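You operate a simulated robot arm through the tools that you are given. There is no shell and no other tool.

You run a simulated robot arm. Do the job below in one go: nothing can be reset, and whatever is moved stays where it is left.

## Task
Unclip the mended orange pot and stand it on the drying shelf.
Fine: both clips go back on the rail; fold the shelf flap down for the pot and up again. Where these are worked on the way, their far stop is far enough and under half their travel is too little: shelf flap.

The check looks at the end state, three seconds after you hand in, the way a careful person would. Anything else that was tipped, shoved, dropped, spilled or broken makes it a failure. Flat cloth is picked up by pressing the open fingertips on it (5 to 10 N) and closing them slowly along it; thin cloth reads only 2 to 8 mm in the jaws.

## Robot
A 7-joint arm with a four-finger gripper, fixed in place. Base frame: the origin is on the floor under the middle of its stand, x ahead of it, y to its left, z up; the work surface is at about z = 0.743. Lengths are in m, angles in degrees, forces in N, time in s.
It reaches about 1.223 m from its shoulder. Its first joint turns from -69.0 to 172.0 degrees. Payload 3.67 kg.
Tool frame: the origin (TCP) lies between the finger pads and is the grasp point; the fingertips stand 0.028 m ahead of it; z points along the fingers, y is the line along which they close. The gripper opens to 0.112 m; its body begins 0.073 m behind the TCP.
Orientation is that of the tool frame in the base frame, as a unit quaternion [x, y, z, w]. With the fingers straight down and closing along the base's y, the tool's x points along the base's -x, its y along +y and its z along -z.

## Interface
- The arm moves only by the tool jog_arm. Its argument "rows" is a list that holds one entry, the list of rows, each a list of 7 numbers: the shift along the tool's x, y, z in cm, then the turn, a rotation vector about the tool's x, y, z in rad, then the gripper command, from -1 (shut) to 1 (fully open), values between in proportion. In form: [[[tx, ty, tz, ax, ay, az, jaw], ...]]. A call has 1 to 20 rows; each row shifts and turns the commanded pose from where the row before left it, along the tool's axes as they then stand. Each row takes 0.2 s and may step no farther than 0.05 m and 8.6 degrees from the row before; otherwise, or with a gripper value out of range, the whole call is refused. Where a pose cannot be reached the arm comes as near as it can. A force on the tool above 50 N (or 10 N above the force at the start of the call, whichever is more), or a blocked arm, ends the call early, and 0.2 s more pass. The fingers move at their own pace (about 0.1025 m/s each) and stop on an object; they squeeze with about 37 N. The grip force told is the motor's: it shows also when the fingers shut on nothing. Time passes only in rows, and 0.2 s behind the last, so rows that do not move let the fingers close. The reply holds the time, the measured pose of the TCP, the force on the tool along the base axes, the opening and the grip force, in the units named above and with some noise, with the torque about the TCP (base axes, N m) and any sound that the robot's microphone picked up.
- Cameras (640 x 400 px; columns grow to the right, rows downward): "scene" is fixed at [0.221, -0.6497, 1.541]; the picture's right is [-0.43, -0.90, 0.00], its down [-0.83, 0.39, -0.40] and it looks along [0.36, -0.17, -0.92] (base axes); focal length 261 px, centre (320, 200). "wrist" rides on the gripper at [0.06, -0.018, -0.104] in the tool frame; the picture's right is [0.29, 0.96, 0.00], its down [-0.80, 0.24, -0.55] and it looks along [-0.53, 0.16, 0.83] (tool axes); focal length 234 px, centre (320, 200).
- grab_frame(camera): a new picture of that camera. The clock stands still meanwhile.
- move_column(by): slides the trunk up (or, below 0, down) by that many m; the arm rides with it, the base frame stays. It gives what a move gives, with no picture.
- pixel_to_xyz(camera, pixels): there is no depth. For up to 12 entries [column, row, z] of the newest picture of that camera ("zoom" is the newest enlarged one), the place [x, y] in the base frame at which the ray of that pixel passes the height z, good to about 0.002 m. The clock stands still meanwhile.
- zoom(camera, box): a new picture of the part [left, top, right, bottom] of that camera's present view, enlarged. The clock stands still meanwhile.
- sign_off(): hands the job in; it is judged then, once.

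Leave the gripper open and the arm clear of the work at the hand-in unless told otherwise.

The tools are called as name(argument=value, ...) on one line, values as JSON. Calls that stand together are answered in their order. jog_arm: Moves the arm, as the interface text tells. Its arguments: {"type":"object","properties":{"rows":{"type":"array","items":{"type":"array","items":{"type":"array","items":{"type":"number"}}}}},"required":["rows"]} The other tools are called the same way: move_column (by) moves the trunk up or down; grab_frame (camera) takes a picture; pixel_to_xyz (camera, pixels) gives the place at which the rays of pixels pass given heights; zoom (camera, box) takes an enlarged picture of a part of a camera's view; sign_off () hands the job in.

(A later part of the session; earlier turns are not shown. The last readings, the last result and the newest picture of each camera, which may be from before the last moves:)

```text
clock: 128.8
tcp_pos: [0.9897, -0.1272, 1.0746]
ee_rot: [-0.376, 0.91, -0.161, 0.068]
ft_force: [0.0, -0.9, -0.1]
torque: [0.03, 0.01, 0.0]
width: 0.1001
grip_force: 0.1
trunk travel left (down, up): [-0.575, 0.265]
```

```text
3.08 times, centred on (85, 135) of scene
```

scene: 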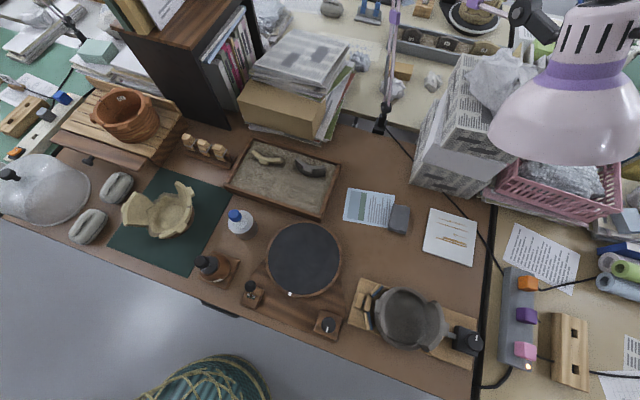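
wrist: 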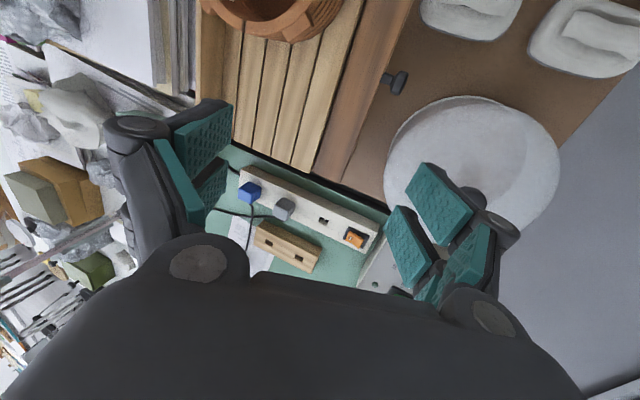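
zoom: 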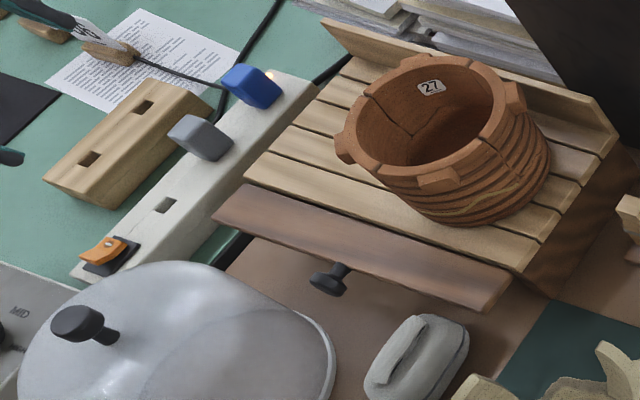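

Tilt is 20° and the hand is at c≈0.79. I'll descend to z≈0.974, then slide 9 cm along the finger axis, and check forces.

jog_arm(rows=[[[0, 1.14, 3.14, 0, 0, 0, 0.786], [0, 1.14, 3.14, 0, 0, 0, 0.786], [0, 1.14, 3.14, 0, 0, 0, 0.786], [0, 0, 2.0, 0, 0, 0, 0.786], [0, 0, 2.0, 0, 0, 0, 0.786], [0, 0, 2.0, 0, 0, 0, 0.786], [0, 0, 1.5, 0, 0, 0, 0.786], [0, 0, 0, 0, 0, 0, 0.786]]])

grab_frame(camera="wrist")

zoom(camera="scene", box=[0, 70, 170, 200])

```text
clock: 130.6
tcp_pos: [1.006, -0.1448, 0.907]
ee_rot: [-0.376, 0.91, -0.161, 0.068]
ft_force: [0.7, 0.3, 0.2]
torque: [-0.02, 0.0, 0.03]
width: 0.0999
grip_force: 0.0
trunk travel left (down, up): [-0.575, 0.265]
```

```text
taken
```

wrist: 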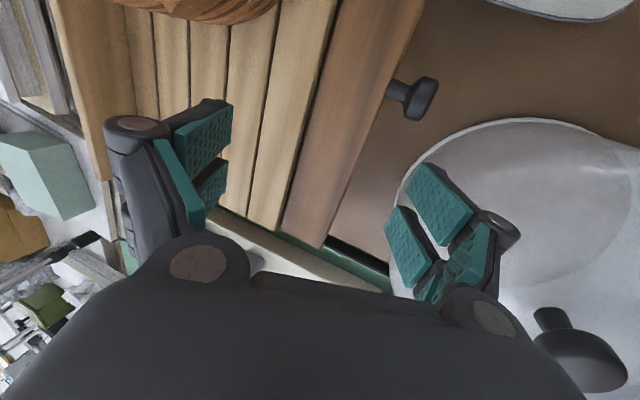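

```text
3.08 times, centred on (85, 135) of scene
```

zoom: 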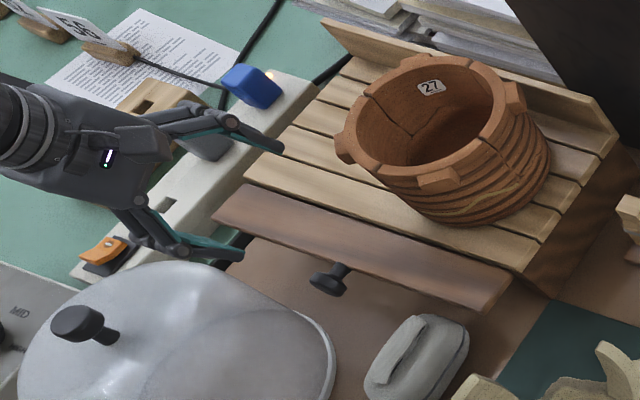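

No contact. I'll continue along the axis in two short calls, shifting slightly inward, and watch the force.

jog_arm(rows=[[[0, -0.09, 1.5, 0, 0, 0, 0.786], [0, -0.09, 1.5, 0, 0, 0, 0.786], [0, -0.09, 1.0, 0, 0, 0, 0.786]]])

grab_frame(camera="wrist")

zoom(camera="scene", box=[20, 90, 140, 190])

```text
clock: 131.4
tcp_pos: [1.0177, -0.1578, 0.8689]
ee_rot: [-0.376, 0.91, -0.162, 0.067]
ft_force: [0.2, 0.6, -0.4]
torque: [0.02, 0.0, 0.01]
width: 0.0999
grip_force: 0.1
trunk travel left (down, up): [-0.575, 0.265]
```

```text
taken
```

wrist: 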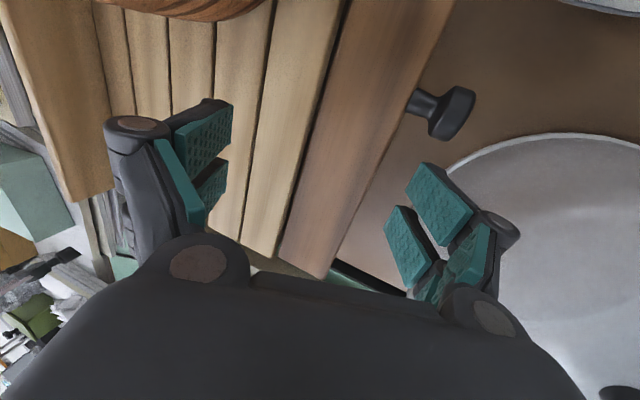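

```text
4.00 times, centred on (80, 140) of scene
```

zoom: 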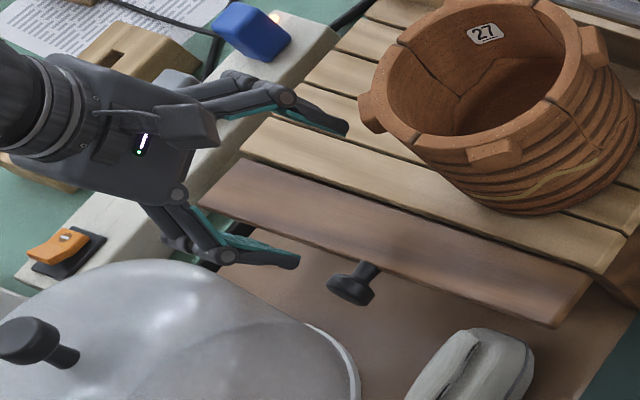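

Still free, and the outer jaw is heading just outside the flap edge. The last 3.7 cm along the axis brings the tip below the flap.

jog_arm(rows=[[[0, 0, 1.0, 0, 0, 0, 0.786], [0, 0, 1.0, 0, 0, 0, 0.786], [0, 0, 0.9, 0, 0, 0, 0.786], [0, 0, 0.8, 0, 0, 0, 0.786]]])

grab_frame(camera="wrist")

zoom(camera="scene", box=[20, 90, 140, 190])

zoom(camera="wrist", box=[320, 100, 520, 300])

```text
clock: 132.4
tcp_pos: [1.026, -0.1656, 0.8341]
ee_rot: [-0.376, 0.91, -0.161, 0.067]
ft_force: [-0.1, 0.8, 0.4]
torque: [0.01, -0.03, 0.0]
width: 0.0998
grip_force: 0.1
trunk travel left (down, up): [-0.575, 0.265]
```

```text
taken
```

wrist: 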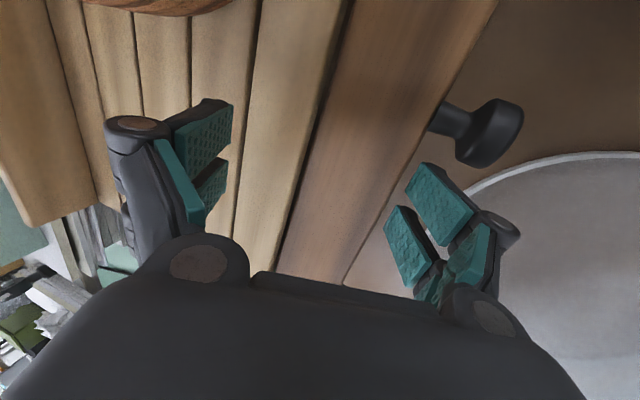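

```text
4.00 times, centred on (80, 140) of scene
```

zoom: 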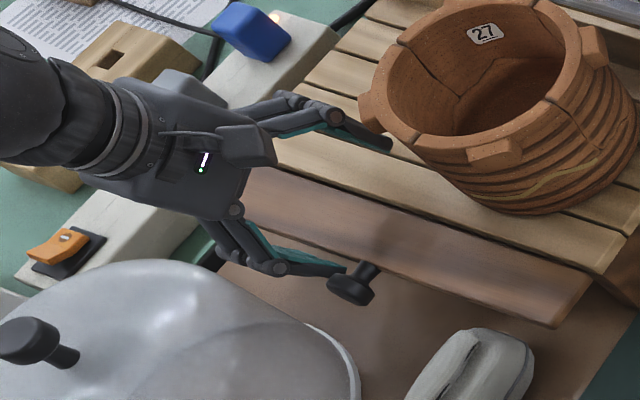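

```text
2.00 times, centred on (420, 200) of wrist
```

zoom: 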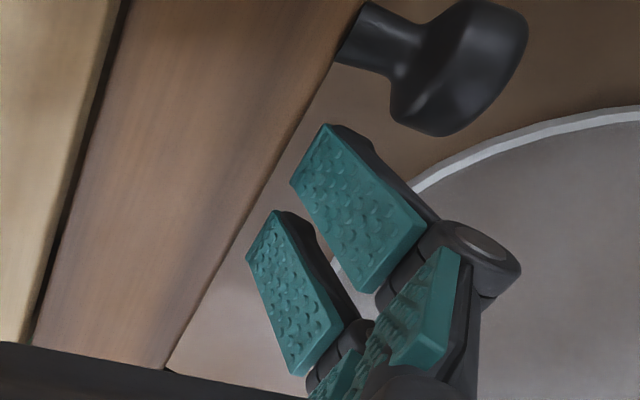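

The outer pads are now just outside and below the flap's edge. I'll move inward in small steps until they touch it.

jog_arm(rows=[[[0, -0.3, 0, 0, 0, 0, 0.786], [0, -0.3, 0, 0, 0, 0, 0.786], [0, -0.2, 0, 0, 0, 0, 0.786]]])

zoom(camera="wrist", box=[320, 100, 520, 300])

```text
clock: 133.2
tcp_pos: [1.0327, -0.1695, 0.8368]
ee_rot: [-0.376, 0.91, -0.16, 0.067]
ft_force: [-1.4, 1.7, -0.4]
torque: [0.03, 0.07, 0.03]
width: 0.1016
grip_force: 1.2
trunk travel left (down, up): [-0.575, 0.265]
```

```text
2.00 times, centred on (420, 200) of wrist
```

zoom: 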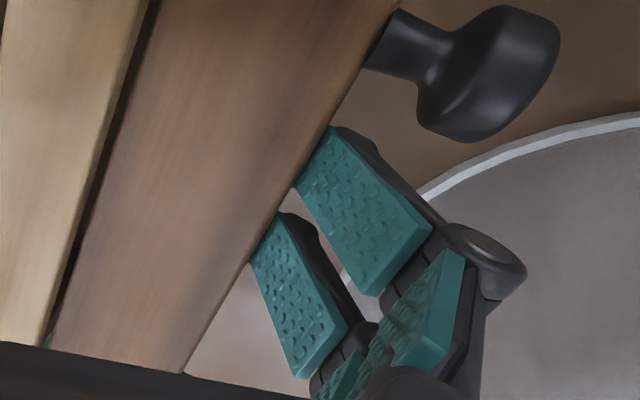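

The pads touch the flap edge (about 2 N) with the tips under it. Now I'll lift along the hinge arc, first steps.

jog_arm(rows=[[[0, -0.2, 0, 0, 0, 0, 0.786], [0, -0.29, -0.84, 0, 0, 0, 0.786], [0, -0.44, -0.77, 0, 0, 0, 0.786]]])

zoom(camera="wrist", box=[320, 100, 520, 300])

zoom(camera="scene", box=[20, 90, 140, 190])

```text
clock: 134.0
tcp_pos: [1.0333, -0.1729, 0.8554]
ee_rot: [-0.376, 0.91, -0.162, 0.067]
ft_force: [-2.1, 2.0, 0.8]
torque: [0.1, 0.0, 0.02]
width: 0.1019
grip_force: 1.7
trunk travel left (down, up): [-0.575, 0.265]
```

```text
2.00 times, centred on (420, 200) of wrist
```

zoom: 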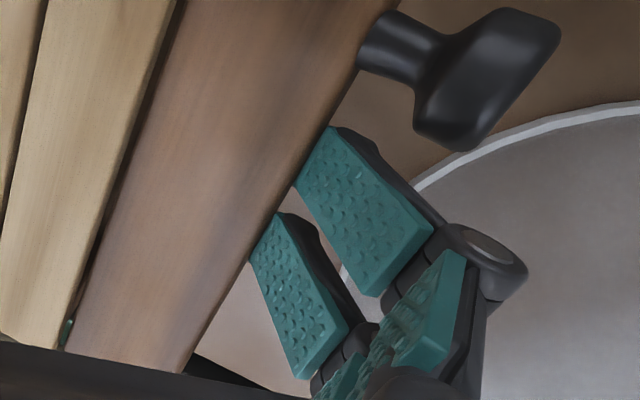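

```text
4.00 times, centred on (80, 140) of scene
```

zoom: 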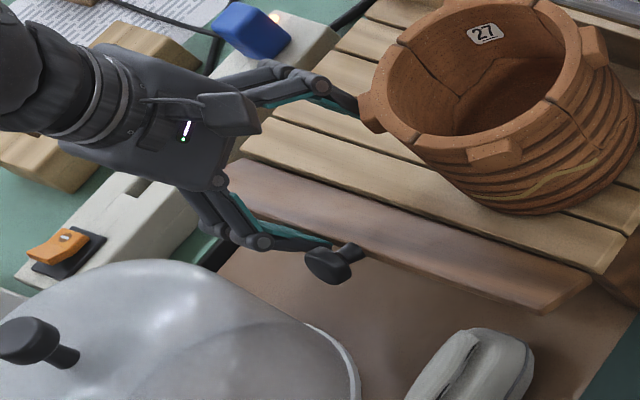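

The flap is coming up (knob lifting). Before continuing I'll check how close the inner jaw gets to the pot's nearest lug.

pixel_to_xyz(camera="scene", pixels=[[91, 113, 0.905], [90, 120, 0.885], [96, 122, 0.885], [123, 128, 0.905], [119, 131, 0.89], [92, 116, 0.85]])

zoom(camera="scene", box=[60, 90, 120, 140])

```text
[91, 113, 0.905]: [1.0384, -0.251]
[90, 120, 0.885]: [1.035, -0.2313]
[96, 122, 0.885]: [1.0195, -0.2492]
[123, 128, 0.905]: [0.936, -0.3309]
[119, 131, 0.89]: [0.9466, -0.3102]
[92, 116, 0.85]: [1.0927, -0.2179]
```

```text
8.00 times, centred on (90, 115) of scene
```

zoom: 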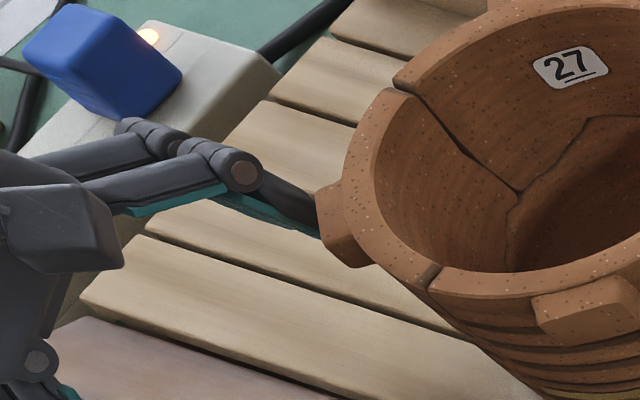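

The lug's outer end is at s≈0.56 and the jaw stays at s≥0.583, so it is clear. Continuing the arc.

jog_arm(rows=[[[0, -0.56, -0.69, 0, 0, 0, 0.786], [0, -0.68, -0.58, 0, 0, 0, 0.786], [0, -0.76, -0.45, 0, 0, 0, 0.786]]])

zoom(camera="wrist", box=[320, 100, 520, 300])

zoom(camera="scene", box=[20, 90, 140, 190])

```text
clock: 134.8
tcp_pos: [1.044, -0.183, 0.8782]
ee_rot: [-0.376, 0.91, -0.162, 0.065]
ft_force: [-0.6, 0.6, 0.0]
torque: [-0.02, -0.02, -0.03]
width: 0.1003
grip_force: 0.0
trunk travel left (down, up): [-0.575, 0.265]
```

```text
2.00 times, centred on (420, 200) of wrist
```

zoom: 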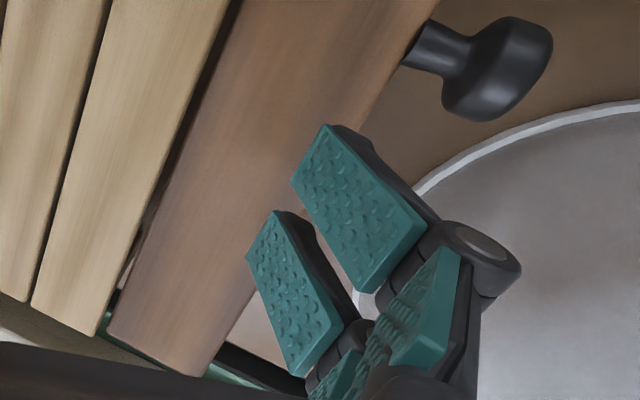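

```text
4.00 times, centred on (80, 140) of scene
```

zoom: 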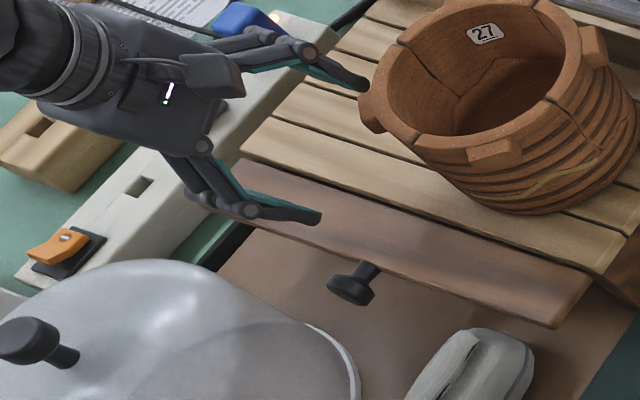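

The flap edge slid off the tips and dropped back to its stop; nothing else was touched. In the earlier knob grip the pads held only the tapered part of the knob. I'll retreat and re-grip the knob on its widest part, centred on the inner finger pair.

jog_arm(rows=[[[0, 0, -2.0, 0, 0, 0, 0.786], [0, 0, -4.0, 0, 0, 0, 0.786], [0, 0, -4.0, 0, 0, 0, 0.786], [0, 0, -4.0, 0, 0, 0, 0.786], [0, 0, -4.0, 0, 0, 0, 0.786], [0, 0, -3.0, 0, 0, 0, 0.786], [0, 0, 0, -0.1164, 0, 0, 0.4], [0, 0, 0, -0.1164, 0, 0, 0.0], [0, 0, 0, -0.1164, 0, 0, -0.28]]])

jog_arm(rows=[[[0, 0, 0, 0, 0, 0.1425, -0.28], [0, 0, 0, 0, 0, 0.1425, -0.28], [0, 0, 0, 0, 0, 0.1425, -0.28], [0, 0, 0, 0, 0, 0.1425, -0.28], [0, 0, 0, 0, 0, 0.1425, -0.28], [0, 0, 0, 0, 0, 0.1425, -0.28], [0, 0, 0, 0, 0, 0.1425, -0.28], [0, 0, 0, 0, 0, 0.1425, -0.28], [0, 0, 0, 0, 0, 0.1425, -0.28], [0, 0, 0, 0, 0, 0.1425, -0.28], [0, 0, 0, 0, 0, 0.1425, -0.28]]])

grab_frame(camera="wrist")

zoom(camera="scene", box=[0, 90, 170, 220])

```text
clock: 136.8
tcp_pos: [0.9926, -0.1323, 1.0729]
ee_rot: [-0.383, 0.924, 0.001, 0.0]
ft_force: [0.7, 0.0, -0.2]
torque: [0.02, 0.05, -0.01]
width: 0.0401
grip_force: 0.1
trunk travel left (down, up): [-0.575, 0.265]
```

```text
clock: 139.2
tcp_pos: [0.9907, -0.1305, 1.0762]
ee_rot: [0.381, 0.925, -0.001, 0.002]
ft_force: [-0.4, 0.6, -0.1]
torque: [-0.02, -0.01, 0.0]
width: 0.0404
grip_force: 0.1
trunk travel left (down, up): [-0.575, 0.265]
```

```text
taken
```

wrist: 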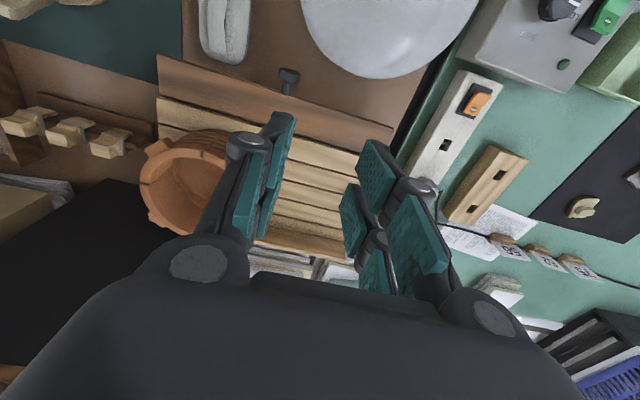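

```text
3.08 times, centred on (85, 155) of scene
```

zoom: 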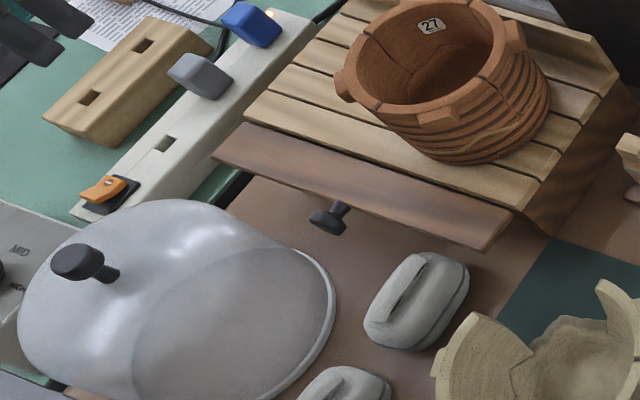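

All as before. I'll move above the knob, aiming the inner pair at its widest band, and check the alignment.

jog_arm(rows=[[[1.39, -2.46, 0, 0, 0, 0, -0.28], [1.39, -2.46, 0, 0, 0, 0, -0.28], [0, 0, 4.0, 0, 0, 0, -0.28], [0, 0, 4.0, 0, 0, 0, -0.28], [0, 0, 4.0, 0, 0, 0, -0.28], [0, 0, 4.0, 0, 0, 0, -0.28], [0, 0, 0, 0, 0, 0, -0.28]]])

zoom(camera="wrist", box=[230, 60, 430, 240])

zoom(camera="wrist", box=[285, 100, 355, 170])

```text
clock: 140.8
tcp_pos: [0.9366, -0.1461, 0.9157]
ee_rot: [0.381, 0.925, 0.0, 0.001]
ft_force: [-0.1, -0.3, -0.5]
torque: [-0.01, -0.02, -0.01]
width: 0.0405
grip_force: 0.2
trunk travel left (down, up): [-0.575, 0.265]
```

```text
2.22 times, centred on (330, 150) of wrist
```

zoom: 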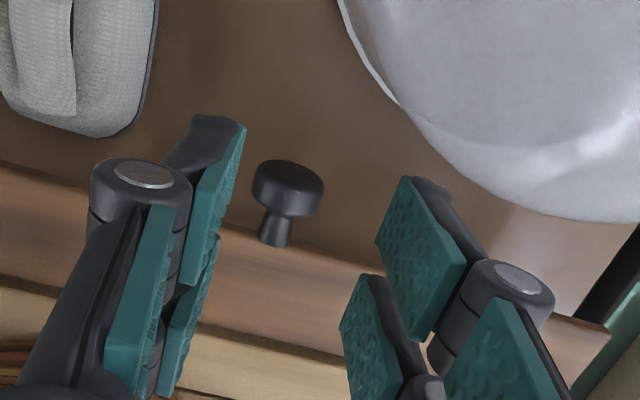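

```text
5.71 times, centred on (320, 135) of wrist
```

zoom: 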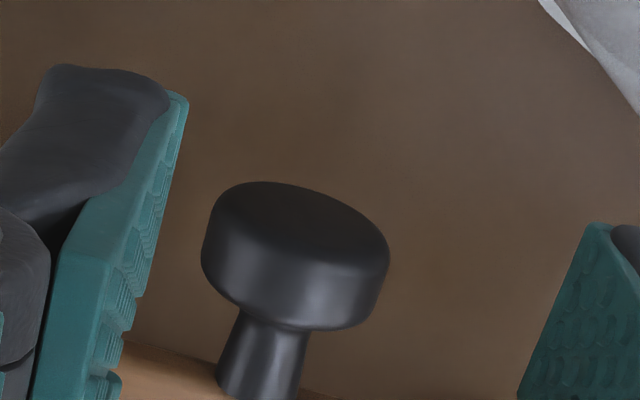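

pixel_to_xyz(camera="zoom", pixels=[[202, 258, 0.812], [390, 268, 0.812], [296, 262, 0.812], [295, 182, 0.82], [300, 328, 0.812], [205, 230, 0.812], [215, 290, 0.812], [272, 350, 0.812]])

```text
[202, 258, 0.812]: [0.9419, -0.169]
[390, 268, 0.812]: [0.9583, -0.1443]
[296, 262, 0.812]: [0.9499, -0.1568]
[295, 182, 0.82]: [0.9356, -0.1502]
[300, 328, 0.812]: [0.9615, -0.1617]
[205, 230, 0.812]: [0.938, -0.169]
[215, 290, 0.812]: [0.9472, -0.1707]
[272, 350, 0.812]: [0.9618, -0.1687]
```

The knob's widest band is at c≈0.783 and the inner pair covers about TCP+0.010 to +0.030, so I'll shift 2 mm outward and descend to z≈0.828.

jog_arm(rows=[[[0.2, 0.05, 0, 0, 0, 0, -0.28], [0, 0, 2.0, 0, 0, 0, -0.28], [0, 0, 2.0, 0, 0, 0, -0.28], [0, 0, 2.0, 0, 0, 0, -0.28], [0, 0, 1.5, 0, 0, 0, -0.28], [0, 0, 1.25, 0, 0, 0, -0.28], [0, 0, 0, 0, 0, 0, -0.28]]])

zoom(camera="wrist", box=[230, 60, 430, 240])

```text
clock: 142.4
tcp_pos: [0.9392, -0.1454, 0.8288]
ee_rot: [0.381, 0.924, -0.001, 0.002]
ft_force: [0.1, -0.5, -0.3]
torque: [-0.02, 0.0, 0.0]
width: 0.0402
grip_force: 0.0
trunk travel left (down, up): [-0.575, 0.265]
```

```text
2.22 times, centred on (330, 150) of wrist
```

zoom: 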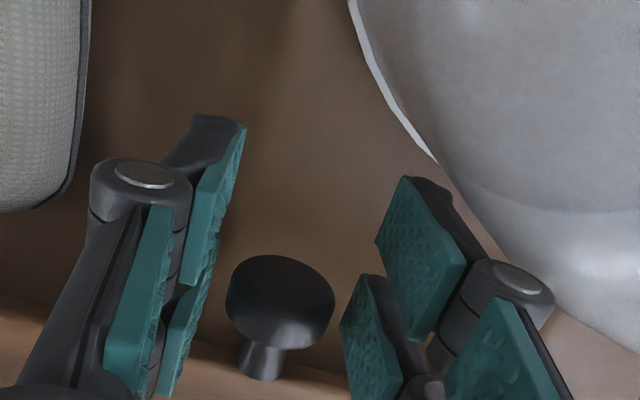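

The knob now lines up with the inner pads. Closing.

jog_arm(rows=[[[0, 0, 0, 0, 0, 0, -0.4], [0, 0, 0, 0, 0, 0, -0.6], [0, 0, 0, 0, 0, 0, -0.8], [0, 0, 0, 0, 0, 0, -1], [0, 0, 0, 0, 0, 0, -1]]])

zoom(camera="wrist", box=[230, 60, 430, 240])

```text
clock: 143.6
tcp_pos: [0.9381, -0.1444, 0.8293]
ee_rot: [0.381, 0.924, 0.0, 0.001]
ft_force: [1.3, 0.1, 0.5]
torque: [-0.02, -0.04, -0.38]
width: 0.0292
grip_force: 45.0
trunk travel left (down, up): [-0.575, 0.265]
```

```text
2.22 times, centred on (330, 150) of wrist
```

zoom: 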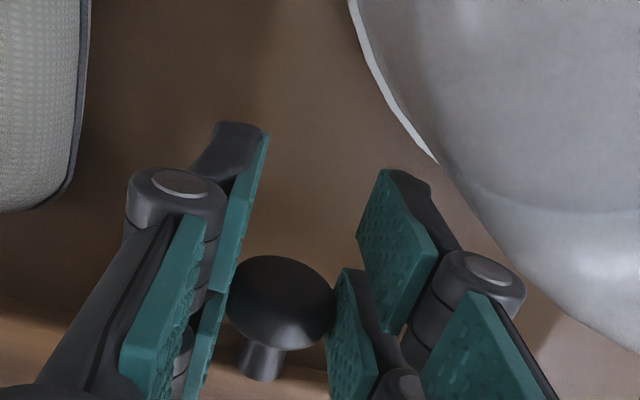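

Good grip on the widest band (0.029 m). I'll follow the hinge arc slowly while leaning the tool with the flap so the knob hardly has to pivot, with the first 20° as a test.

jog_arm(rows=[[[-0.1, 0, -0.68, 0, 0.0233, 0, -1], [-0.1, 0, -0.68, 0, 0.0233, 0, -1], [-0.18, 0, -0.66, 0, 0.0233, 0, -1], [-0.18, 0, -0.66, 0, 0.0233, 0, -1]]])

zoom(camera="wrist", box=[230, 60, 430, 240])

zoom(camera="scene", box=[20, 90, 140, 190])

```text
clock: 144.6
tcp_pos: [0.9423, -0.1496, 0.853]
ee_rot: [0.381, 0.923, 0.016, -0.044]
ft_force: [-8.2, 2.7, -16.1]
torque: [1.23, 1.09, -0.06]
width: 0.0293
grip_force: 45.2
trunk travel left (down, up): [-0.575, 0.265]
```

```text
2.22 times, centred on (330, 150) of wrist
```

zoom: 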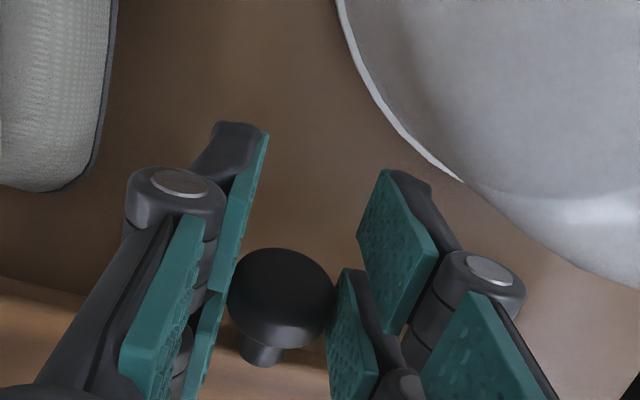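

```text
4.00 times, centred on (80, 140) of scene
```

zoom: 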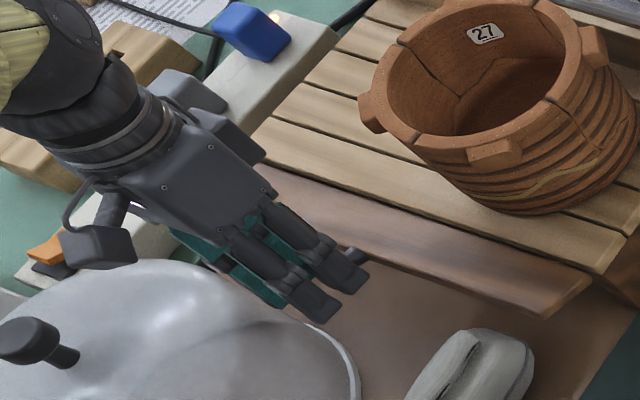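

The pads hold the knob so tightly it can't pivot (1.6 Nm). I'll ease the grip by commanding a slightly larger width so the knob can turn in the pads.

jog_arm(rows=[[[0, 0, 0, 0, 0, 0, -0.58], [0, 0, 0, 0, 0, 0, -0.58]]])

```text
clock: 145.2
tcp_pos: [0.943, -0.1496, 0.8539]
ee_rot: [0.381, 0.924, 0.017, -0.043]
ft_force: [-9.1, 3.2, -16.3]
torque: [1.19, 1.4, -0.1]
width: 0.0292
grip_force: 44.7
trunk travel left (down, up): [-0.575, 0.265]
```

jog_arm(rows=[[[0, 0, 0, 0, 0, 0, -0.5], [0, 0, 0, 0, 0, 0, -0.5]]])

```text
clock: 145.8
tcp_pos: [0.9425, -0.149, 0.8535]
ee_rot: [0.38, 0.924, 0.017, -0.043]
ft_force: [-11.6, 1.7, -16.5]
torque: [1.19, 1.43, -0.16]
width: 0.029
grip_force: 45.2
trunk travel left (down, up): [-0.575, 0.265]
```

Easing has no effect on the grip force. I'll set the flap gently back down, release, and use a different method: grip the flap board itself between the jaws once it is parallel to them, so the tool turns with it.

jog_arm(rows=[[[0.18, 0, 0.66, 0, -0.0233, 0, -0.5], [0.18, 0, 0.66, 0, -0.0233, 0, -0.5], [0.1, 0, 0.68, 0, -0.0233, 0, -0.5], [0.1, 0, 0.68, 0, -0.0233, 0, -0.5]]])

jog_arm(rows=[[[0, 0, 0, 0, 0, 0, -0.4], [0, 0, 0, 0, 0, 0, -0.28], [0, 0, 0, 0, 0, 0, -0.28], [0, 0, -2.0, 0, 0, 0, -0.28], [0, 0, -4.0, 0, 0, 0, -0.28], [0, 0, -4.0, 0, 0, 0, -0.28], [0, 0, -4.0, 0, 0, 0, -0.28], [0, 0, -4.0, 0, 0, 0, -0.28], [0, 0, -4.0, 0, 0, 0, -0.28], [0, 0, -3.0, 0, 0, 0, -0.28]]])

zoom(camera="scene", box=[20, 90, 220, 240])

pixel_to_xyz(camera="scene", pixels=[[125.3, 208.6, 0.8], [125.3, 208.6, 0.84]])

```text
clock: 146.8
tcp_pos: [0.9383, -0.1449, 0.8315]
ee_rot: [0.381, 0.925, 0.0, 0.003]
ft_force: [5.7, -5.5, 16.0]
torque: [-1.21, -1.11, -0.38]
width: 0.0294
grip_force: 44.7
trunk travel left (down, up): [-0.575, 0.265]
```

```text
clock: 149.0
tcp_pos: [0.9365, -0.1442, 1.079]
ee_rot: [0.382, 0.924, 0.0, 0.001]
ft_force: [0.3, -0.5, 0.2]
torque: [0.05, 0.0, 0.01]
width: 0.0403
grip_force: 0.0
trunk travel left (down, up): [-0.575, 0.265]
```

```text
2.67 times, centred on (120, 165) of scene
```

zoom: 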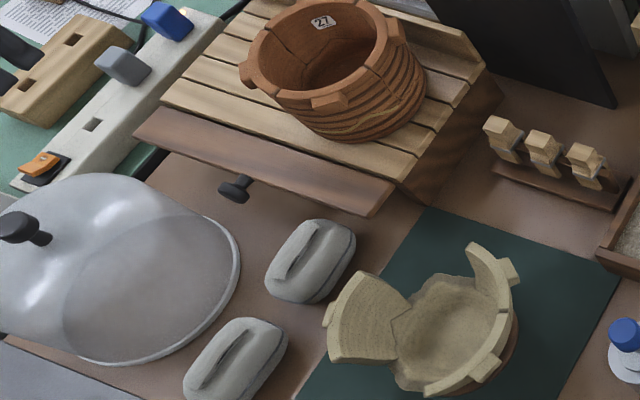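

```text
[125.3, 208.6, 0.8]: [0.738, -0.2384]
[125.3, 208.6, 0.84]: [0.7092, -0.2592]
```

The flap is back on its stop and the scene is unchanged. In that last try the knob did pivot at a steady friction torque without sliding, so the better-placed grip can probably finish the job. I'll re-grip at the same spot and continue further along the arc.

jog_arm(rows=[[[0, 0, 4.0, 0, 0, 0, -0.28], [0, 0, 4.0, 0, 0, 0, -0.28], [0, 0, 4.0, 0, 0, 0, -0.28], [0, 0, 4.0, 0, 0, 0, -0.28], [0, 0, 4.0, 0, 0, 0, -0.28], [0, 0, 3.0, 0, 0, 0, -0.28], [0, 0, 1.2, 0, 0, 0, -0.28], [0, 0, 0.8, 0, 0, 0, -0.28], [0, 0, 0, 0, 0, 0, -0.28]]])

zoom(camera="wrist", box=[230, 60, 430, 240])

```text
clock: 151.0
tcp_pos: [0.9378, -0.1444, 0.8285]
ee_rot: [0.381, 0.925, -0.001, 0.002]
ft_force: [0.0, -0.1, 0.0]
torque: [-0.05, -0.01, 0.01]
width: 0.0403
grip_force: 0.1
trunk travel left (down, up): [-0.575, 0.265]
```

```text
2.22 times, centred on (330, 150) of wrist
```

zoom: 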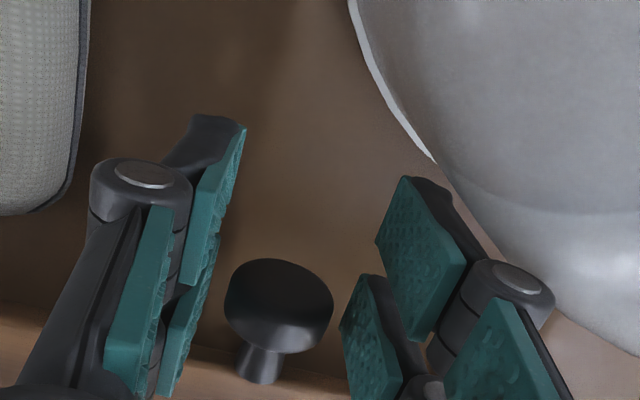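

Aligned again. I'll lower 3 mm for a deeper hold and close.

jog_arm(rows=[[[0, 0, 0.3, 0, 0, 0, -0.28], [0, 0, 0, 0, 0, 0, -0.45], [0, 0, 0, 0, 0, 0, -0.6], [0, 0, 0, 0, 0, 0, -0.8], [0, 0, 0, 0, 0, 0, -1], [0, 0, 0, 0, 0, 0, -1]]])

jog_arm(rows=[[[-0.1, 0, -0.68, 0, 0.0233, 0, -1], [-0.1, 0, -0.68, 0, 0.0233, 0, -1], [-0.18, 0, -0.66, 0, 0.0233, 0, -1], [-0.18, 0, -0.66, 0, 0.0233, 0, -1], [-0.25, 0, -0.65, 0, 0.0233, 0, -1], [-0.25, 0, -0.65, 0, 0.0233, 0, -1]]])

zoom(camera="wrist", box=[230, 60, 430, 240])

zoom(camera="scene", box=[20, 90, 140, 190])

```text
clock: 152.4
tcp_pos: [0.9365, -0.1437, 0.8263]
ee_rot: [0.381, 0.924, 0.0, 0.001]
ft_force: [-0.3, 0.0, -0.3]
torque: [0.04, 0.04, -0.34]
width: 0.0287
grip_force: 45.0
trunk travel left (down, up): [-0.575, 0.265]
```

```text
clock: 153.8
tcp_pos: [0.9462, -0.1524, 0.8636]
ee_rot: [0.381, 0.922, 0.025, -0.064]
ft_force: [-10.3, 1.9, -14.0]
torque: [1.14, 1.18, -0.11]
width: 0.0289
grip_force: 44.8
trunk travel left (down, up): [-0.575, 0.265]
```

```text
2.22 times, centred on (330, 150) of wrist
```

zoom: 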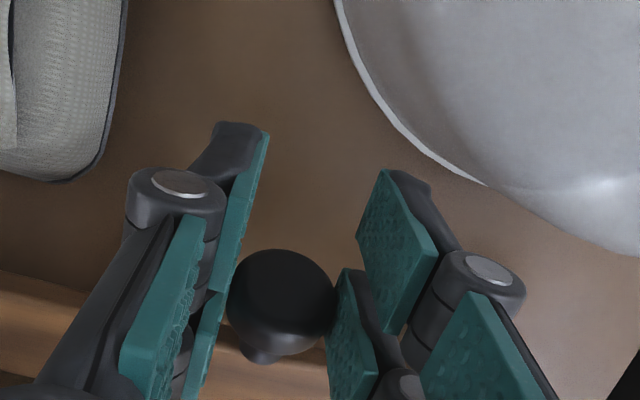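

```text
4.00 times, centred on (80, 140) of scene
```

zoom: 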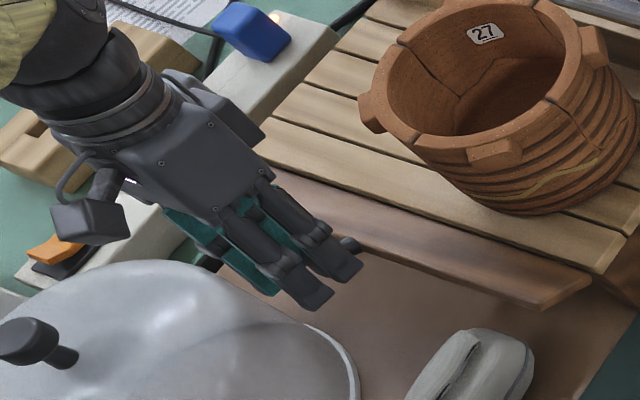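

The knob stays put in the pads while pivoting at a steady torque; the flap is about 30° up. Continuing.

jog_arm(rows=[[[-0.33, 0, -0.605, 0, 0.0233, 0, -1], [-0.33, 0, -0.605, 0, 0.0233, 0, -1], [-0.395, 0, -0.565, 0, 0.0233, 0, -1], [-0.395, 0, -0.565, 0, 0.0233, 0, -1]]])

zoom(camera="wrist", box=[230, 60, 430, 240])

zoom(camera="scene", box=[20, 90, 140, 190])

```text
clock: 154.8
tcp_pos: [0.9604, -0.1664, 0.8852]
ee_rot: [0.378, 0.919, 0.044, -0.106]
ft_force: [-14.6, 1.7, -12.3]
torque: [1.07, 1.15, -0.19]
width: 0.0295
grip_force: 45.1
trunk travel left (down, up): [-0.575, 0.265]
```

```text
2.22 times, centred on (330, 150) of wrist
```

zoom: 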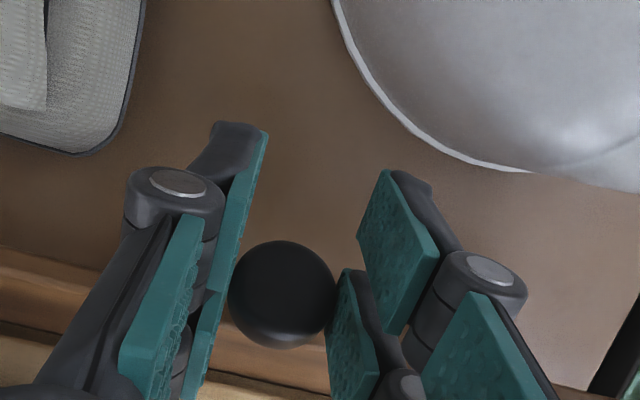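

```text
4.00 times, centred on (80, 140) of scene
```

zoom: 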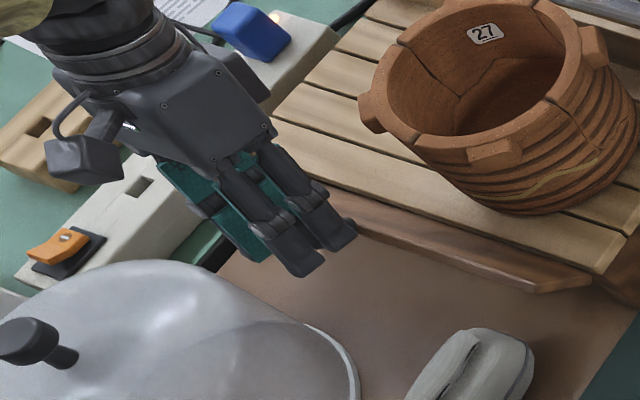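

It's working, about 50° up with the knob well held. Continuing with the next part of the arc.

jog_arm(rows=[[[-0.465, 0, -0.52, 0, 0.0233, 0, -1], [-0.465, 0, -0.52, 0, 0.0233, 0, -1], [-0.515, 0, -0.465, 0, 0.0233, 0, -1], [-0.515, 0, -0.465, 0, 0.0233, 0, -1]]])

zoom(camera="wrist", box=[230, 60, 430, 240])

zoom(camera="scene", box=[20, 90, 140, 190])

```text
clock: 155.8
tcp_pos: [0.9764, -0.1846, 0.9005]
ee_rot: [0.375, 0.913, 0.061, -0.148]
ft_force: [-17.1, 1.6, -4.0]
torque: [0.93, 1.05, -0.09]
width: 0.0296
grip_force: 44.8
trunk travel left (down, up): [-0.575, 0.265]
```

```text
2.22 times, centred on (330, 150) of wrist
```

zoom: 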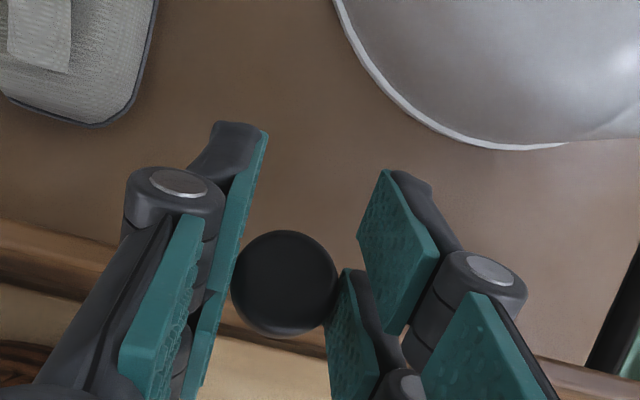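

```text
4.00 times, centred on (80, 140) of scene
```

zoom: 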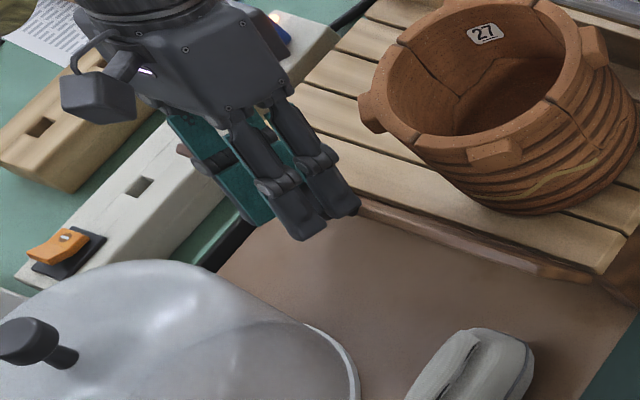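

About 70° now. Two more parts of the arc to reach upright.

jog_arm(rows=[[[-0.57, 0, -0.395, 0, 0.0233, 0, -1], [-0.57, 0, -0.395, 0, 0.0233, 0, -1]]])

zoom(camera="scene", box=[20, 90, 140, 190])

```text
clock: 156.4
tcp_pos: [0.9848, -0.1927, 0.9037]
ee_rot: [0.374, 0.909, 0.07, -0.169]
ft_force: [-18.0, 3.5, -1.7]
torque: [0.79, 1.32, -0.04]
width: 0.0298
grip_force: 44.6
trunk travel left (down, up): [-0.575, 0.265]
```

```text
4.00 times, centred on (80, 140) of scene
```

zoom: 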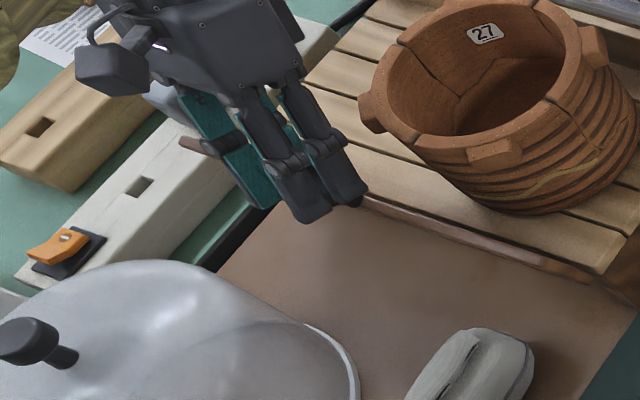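

jog_arm(rows=[[[-0.61, 0, -0.325, 0, 0.0233, 0, -1], [-0.61, 0, -0.325, 0, 0.0233, 0, -1]]])

zoom(camera="scene", box=[20, 90, 140, 190])

grab_frame(camera="wrist")

```text
clock: 157.0
tcp_pos: [0.9944, -0.202, 0.9066]
ee_rot: [0.373, 0.905, 0.079, -0.189]
ft_force: [-15.9, 3.1, 4.4]
torque: [0.87, 0.99, -0.02]
width: 0.0294
grip_force: 44.8
trunk travel left (down, up): [-0.575, 0.265]
```

```text
4.00 times, centred on (80, 140) of scene
```

zoom: 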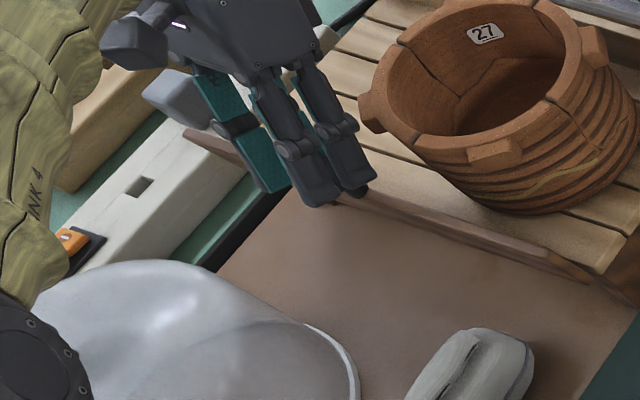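

```text
taken
```

wrist: 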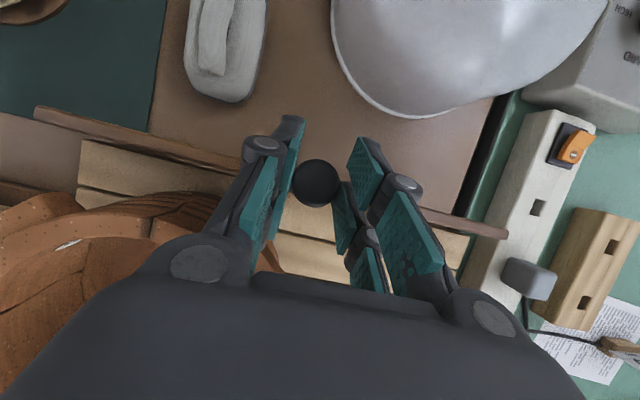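

Nearly upright. I'll press a bit further inward until the flap meets its upper stop.

jog_arm(rows=[[[-0.45, 0, -0.15, 0, 0.0233, 0, -1], [-0.4, 0, -0.12, 0, 0.0233, 0, -1]]])

zoom(camera="scene", box=[40, 80, 200, 180])

```text
clock: 157.6
tcp_pos: [1.0028, -0.2098, 0.9065]
ee_rot: [0.373, 0.9, 0.089, -0.208]
ft_force: [3.3, -2.0, 15.0]
torque: [0.1, -0.41, 0.12]
width: 0.0295
grip_force: 45.0
trunk travel left (down, up): [-0.575, 0.265]
```

```text
4.00 times, centred on (120, 130) of scene
```

zoom: 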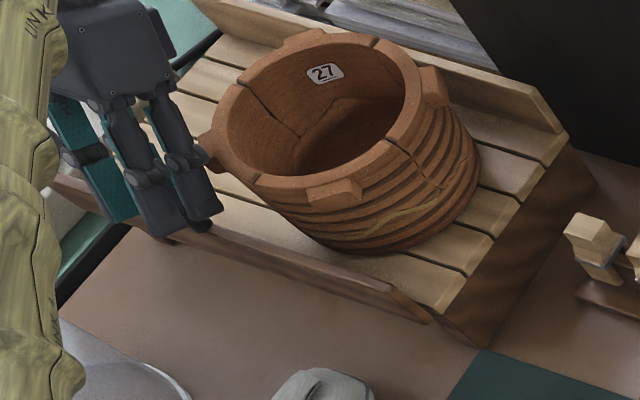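

The flap now matches its original upright position in the scene view (right end top at (390,285)). I'll relieve the downward pressure slightly and open the fingers gently.

jog_arm(rows=[[[0.07, 0, -0.13, 0, 0, 0, -1], [0, 0, 0, 0, 0, 0, -1]]])

jog_arm(rows=[[[0, 0, 0, 0, 0, 0, -0.45], [0, 0, 0, 0, 0, 0, -0.35], [0, 0, 0, 0, 0, 0, -0.28], [0, 0, 0, 0, 0, 0, -0.28]]])

zoom(camera="scene", box=[40, 80, 200, 180])

zoom(camera="wrist", box=[200, 80, 440, 280])

```text
clock: 158.2
tcp_pos: [1.001, -0.2081, 0.9072]
ee_rot: [0.372, 0.9, 0.088, -0.21]
ft_force: [11.1, -1.9, 16.7]
torque: [-0.42, -0.74, 0.03]
width: 0.0293
grip_force: 45.2
trunk travel left (down, up): [-0.575, 0.265]
```

```text
clock: 159.2
tcp_pos: [1.002, -0.2081, 0.9053]
ee_rot: [0.371, 0.9, 0.087, -0.211]
ft_force: [-0.6, -0.2, 0.5]
torque: [0.02, 0.03, 0.01]
width: 0.0402
grip_force: 0.0
trunk travel left (down, up): [-0.575, 0.265]
```

```text
4.00 times, centred on (120, 130) of scene
```

zoom: 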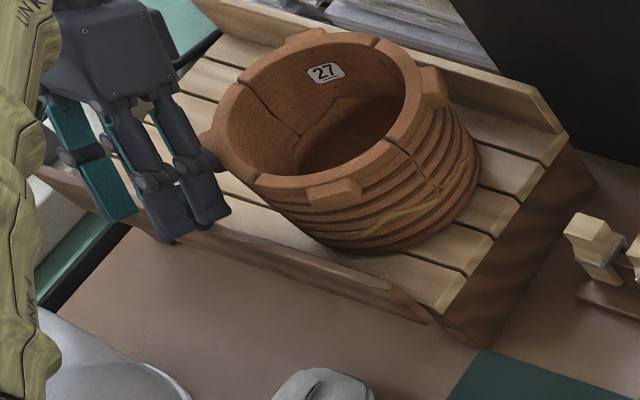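

```text
2.00 times, centred on (320, 180) of wrist
```

zoom: 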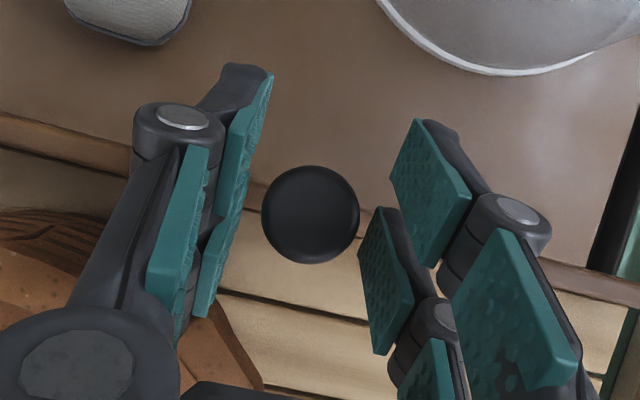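

The flap stays upright on its own. I'll withdraw straight up, away from the knob and the pot lug.

jog_arm(rows=[[[0.45, 0, -0.9, 0, 0, 0, -0.28], [0.9, 0, -1.8, 0, 0, 0, -0.28], [1.34, 0, -2.69, 0, 0, 0, -0.28], [1.34, 0, -2.69, 0, 0, 0, -0.28], [1.34, 0, -2.69, 0, 0, 0, -0.28], [1.34, 0, -2.69, 0, 0, 0, -0.28]]])

zoom(camera="scene", box=[20, 80, 200, 200])

grab_frame(camera="wrist")

```text
clock: 160.6
tcp_pos: [0.9929, -0.2092, 1.0568]
ee_rot: [0.371, 0.9, 0.088, -0.211]
ft_force: [0.3, 0.0, 0.0]
torque: [-0.01, 0.0, -0.01]
width: 0.0406
grip_force: 0.1
out of reach, approached as far as the arm can: row 5, 6
trunk travel left (down, up): [-0.575, 0.265]
```

```text
3.33 times, centred on (110, 140) of scene
```

zoom: 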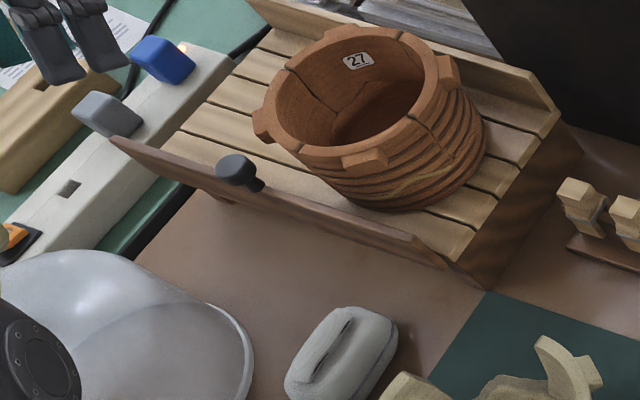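

```text
taken
```

wrist: 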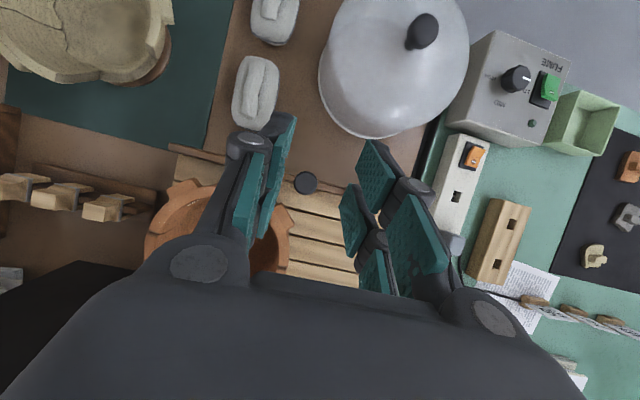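

The flap stands as at the start and the pot is upright on the deck. I'll straighten the tool, open the gripper, and move clear of the shelf at height.

jog_arm(rows=[[[0, 0, 0, 0, -0.1157, 0, -0.28], [0, 0, 0, 0, -0.1157, 0, -0.28], [0, 0, 0, 0, -0.1157, 0, -0.28], [0, 0, 0, 0, -0.1157, 0, -0.28], [0, 0, -3.0, 0, 0, 0, 0], [0, 0, 0, 0, 0, 0, 0]]])

grab_frame(camera="wrist")

grab_frame(camera="scene")

```text
clock: 162.0
tcp_pos: [1.0553, -0.2098, 1.0941]
ee_rot: [0.381, 0.925, -0.001, 0.0]
ft_force: [-0.8, 1.0, 0.3]
torque: [-0.04, 0.03, -0.01]
width: 0.0561
grip_force: 0.1
out of reach, approached as far as the arm can: row 1, 2, 3, 4, 5
trunk travel left (down, up): [-0.575, 0.265]
```

```text
taken
```

wrist: 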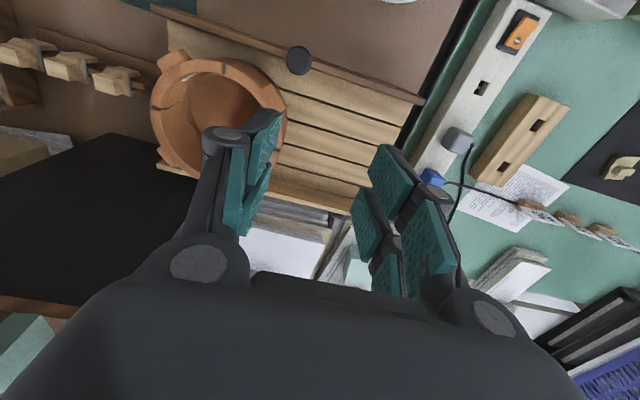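

```text
taken
```

scene: 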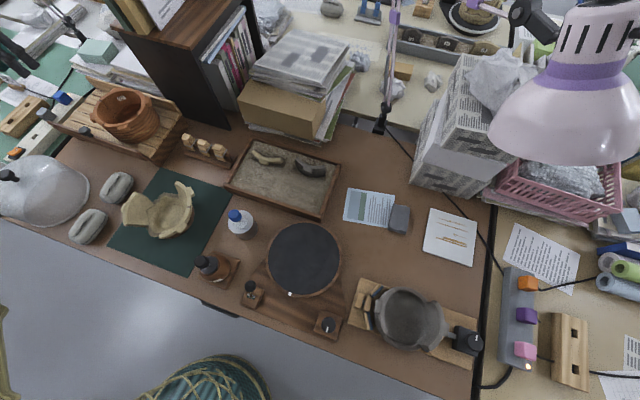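

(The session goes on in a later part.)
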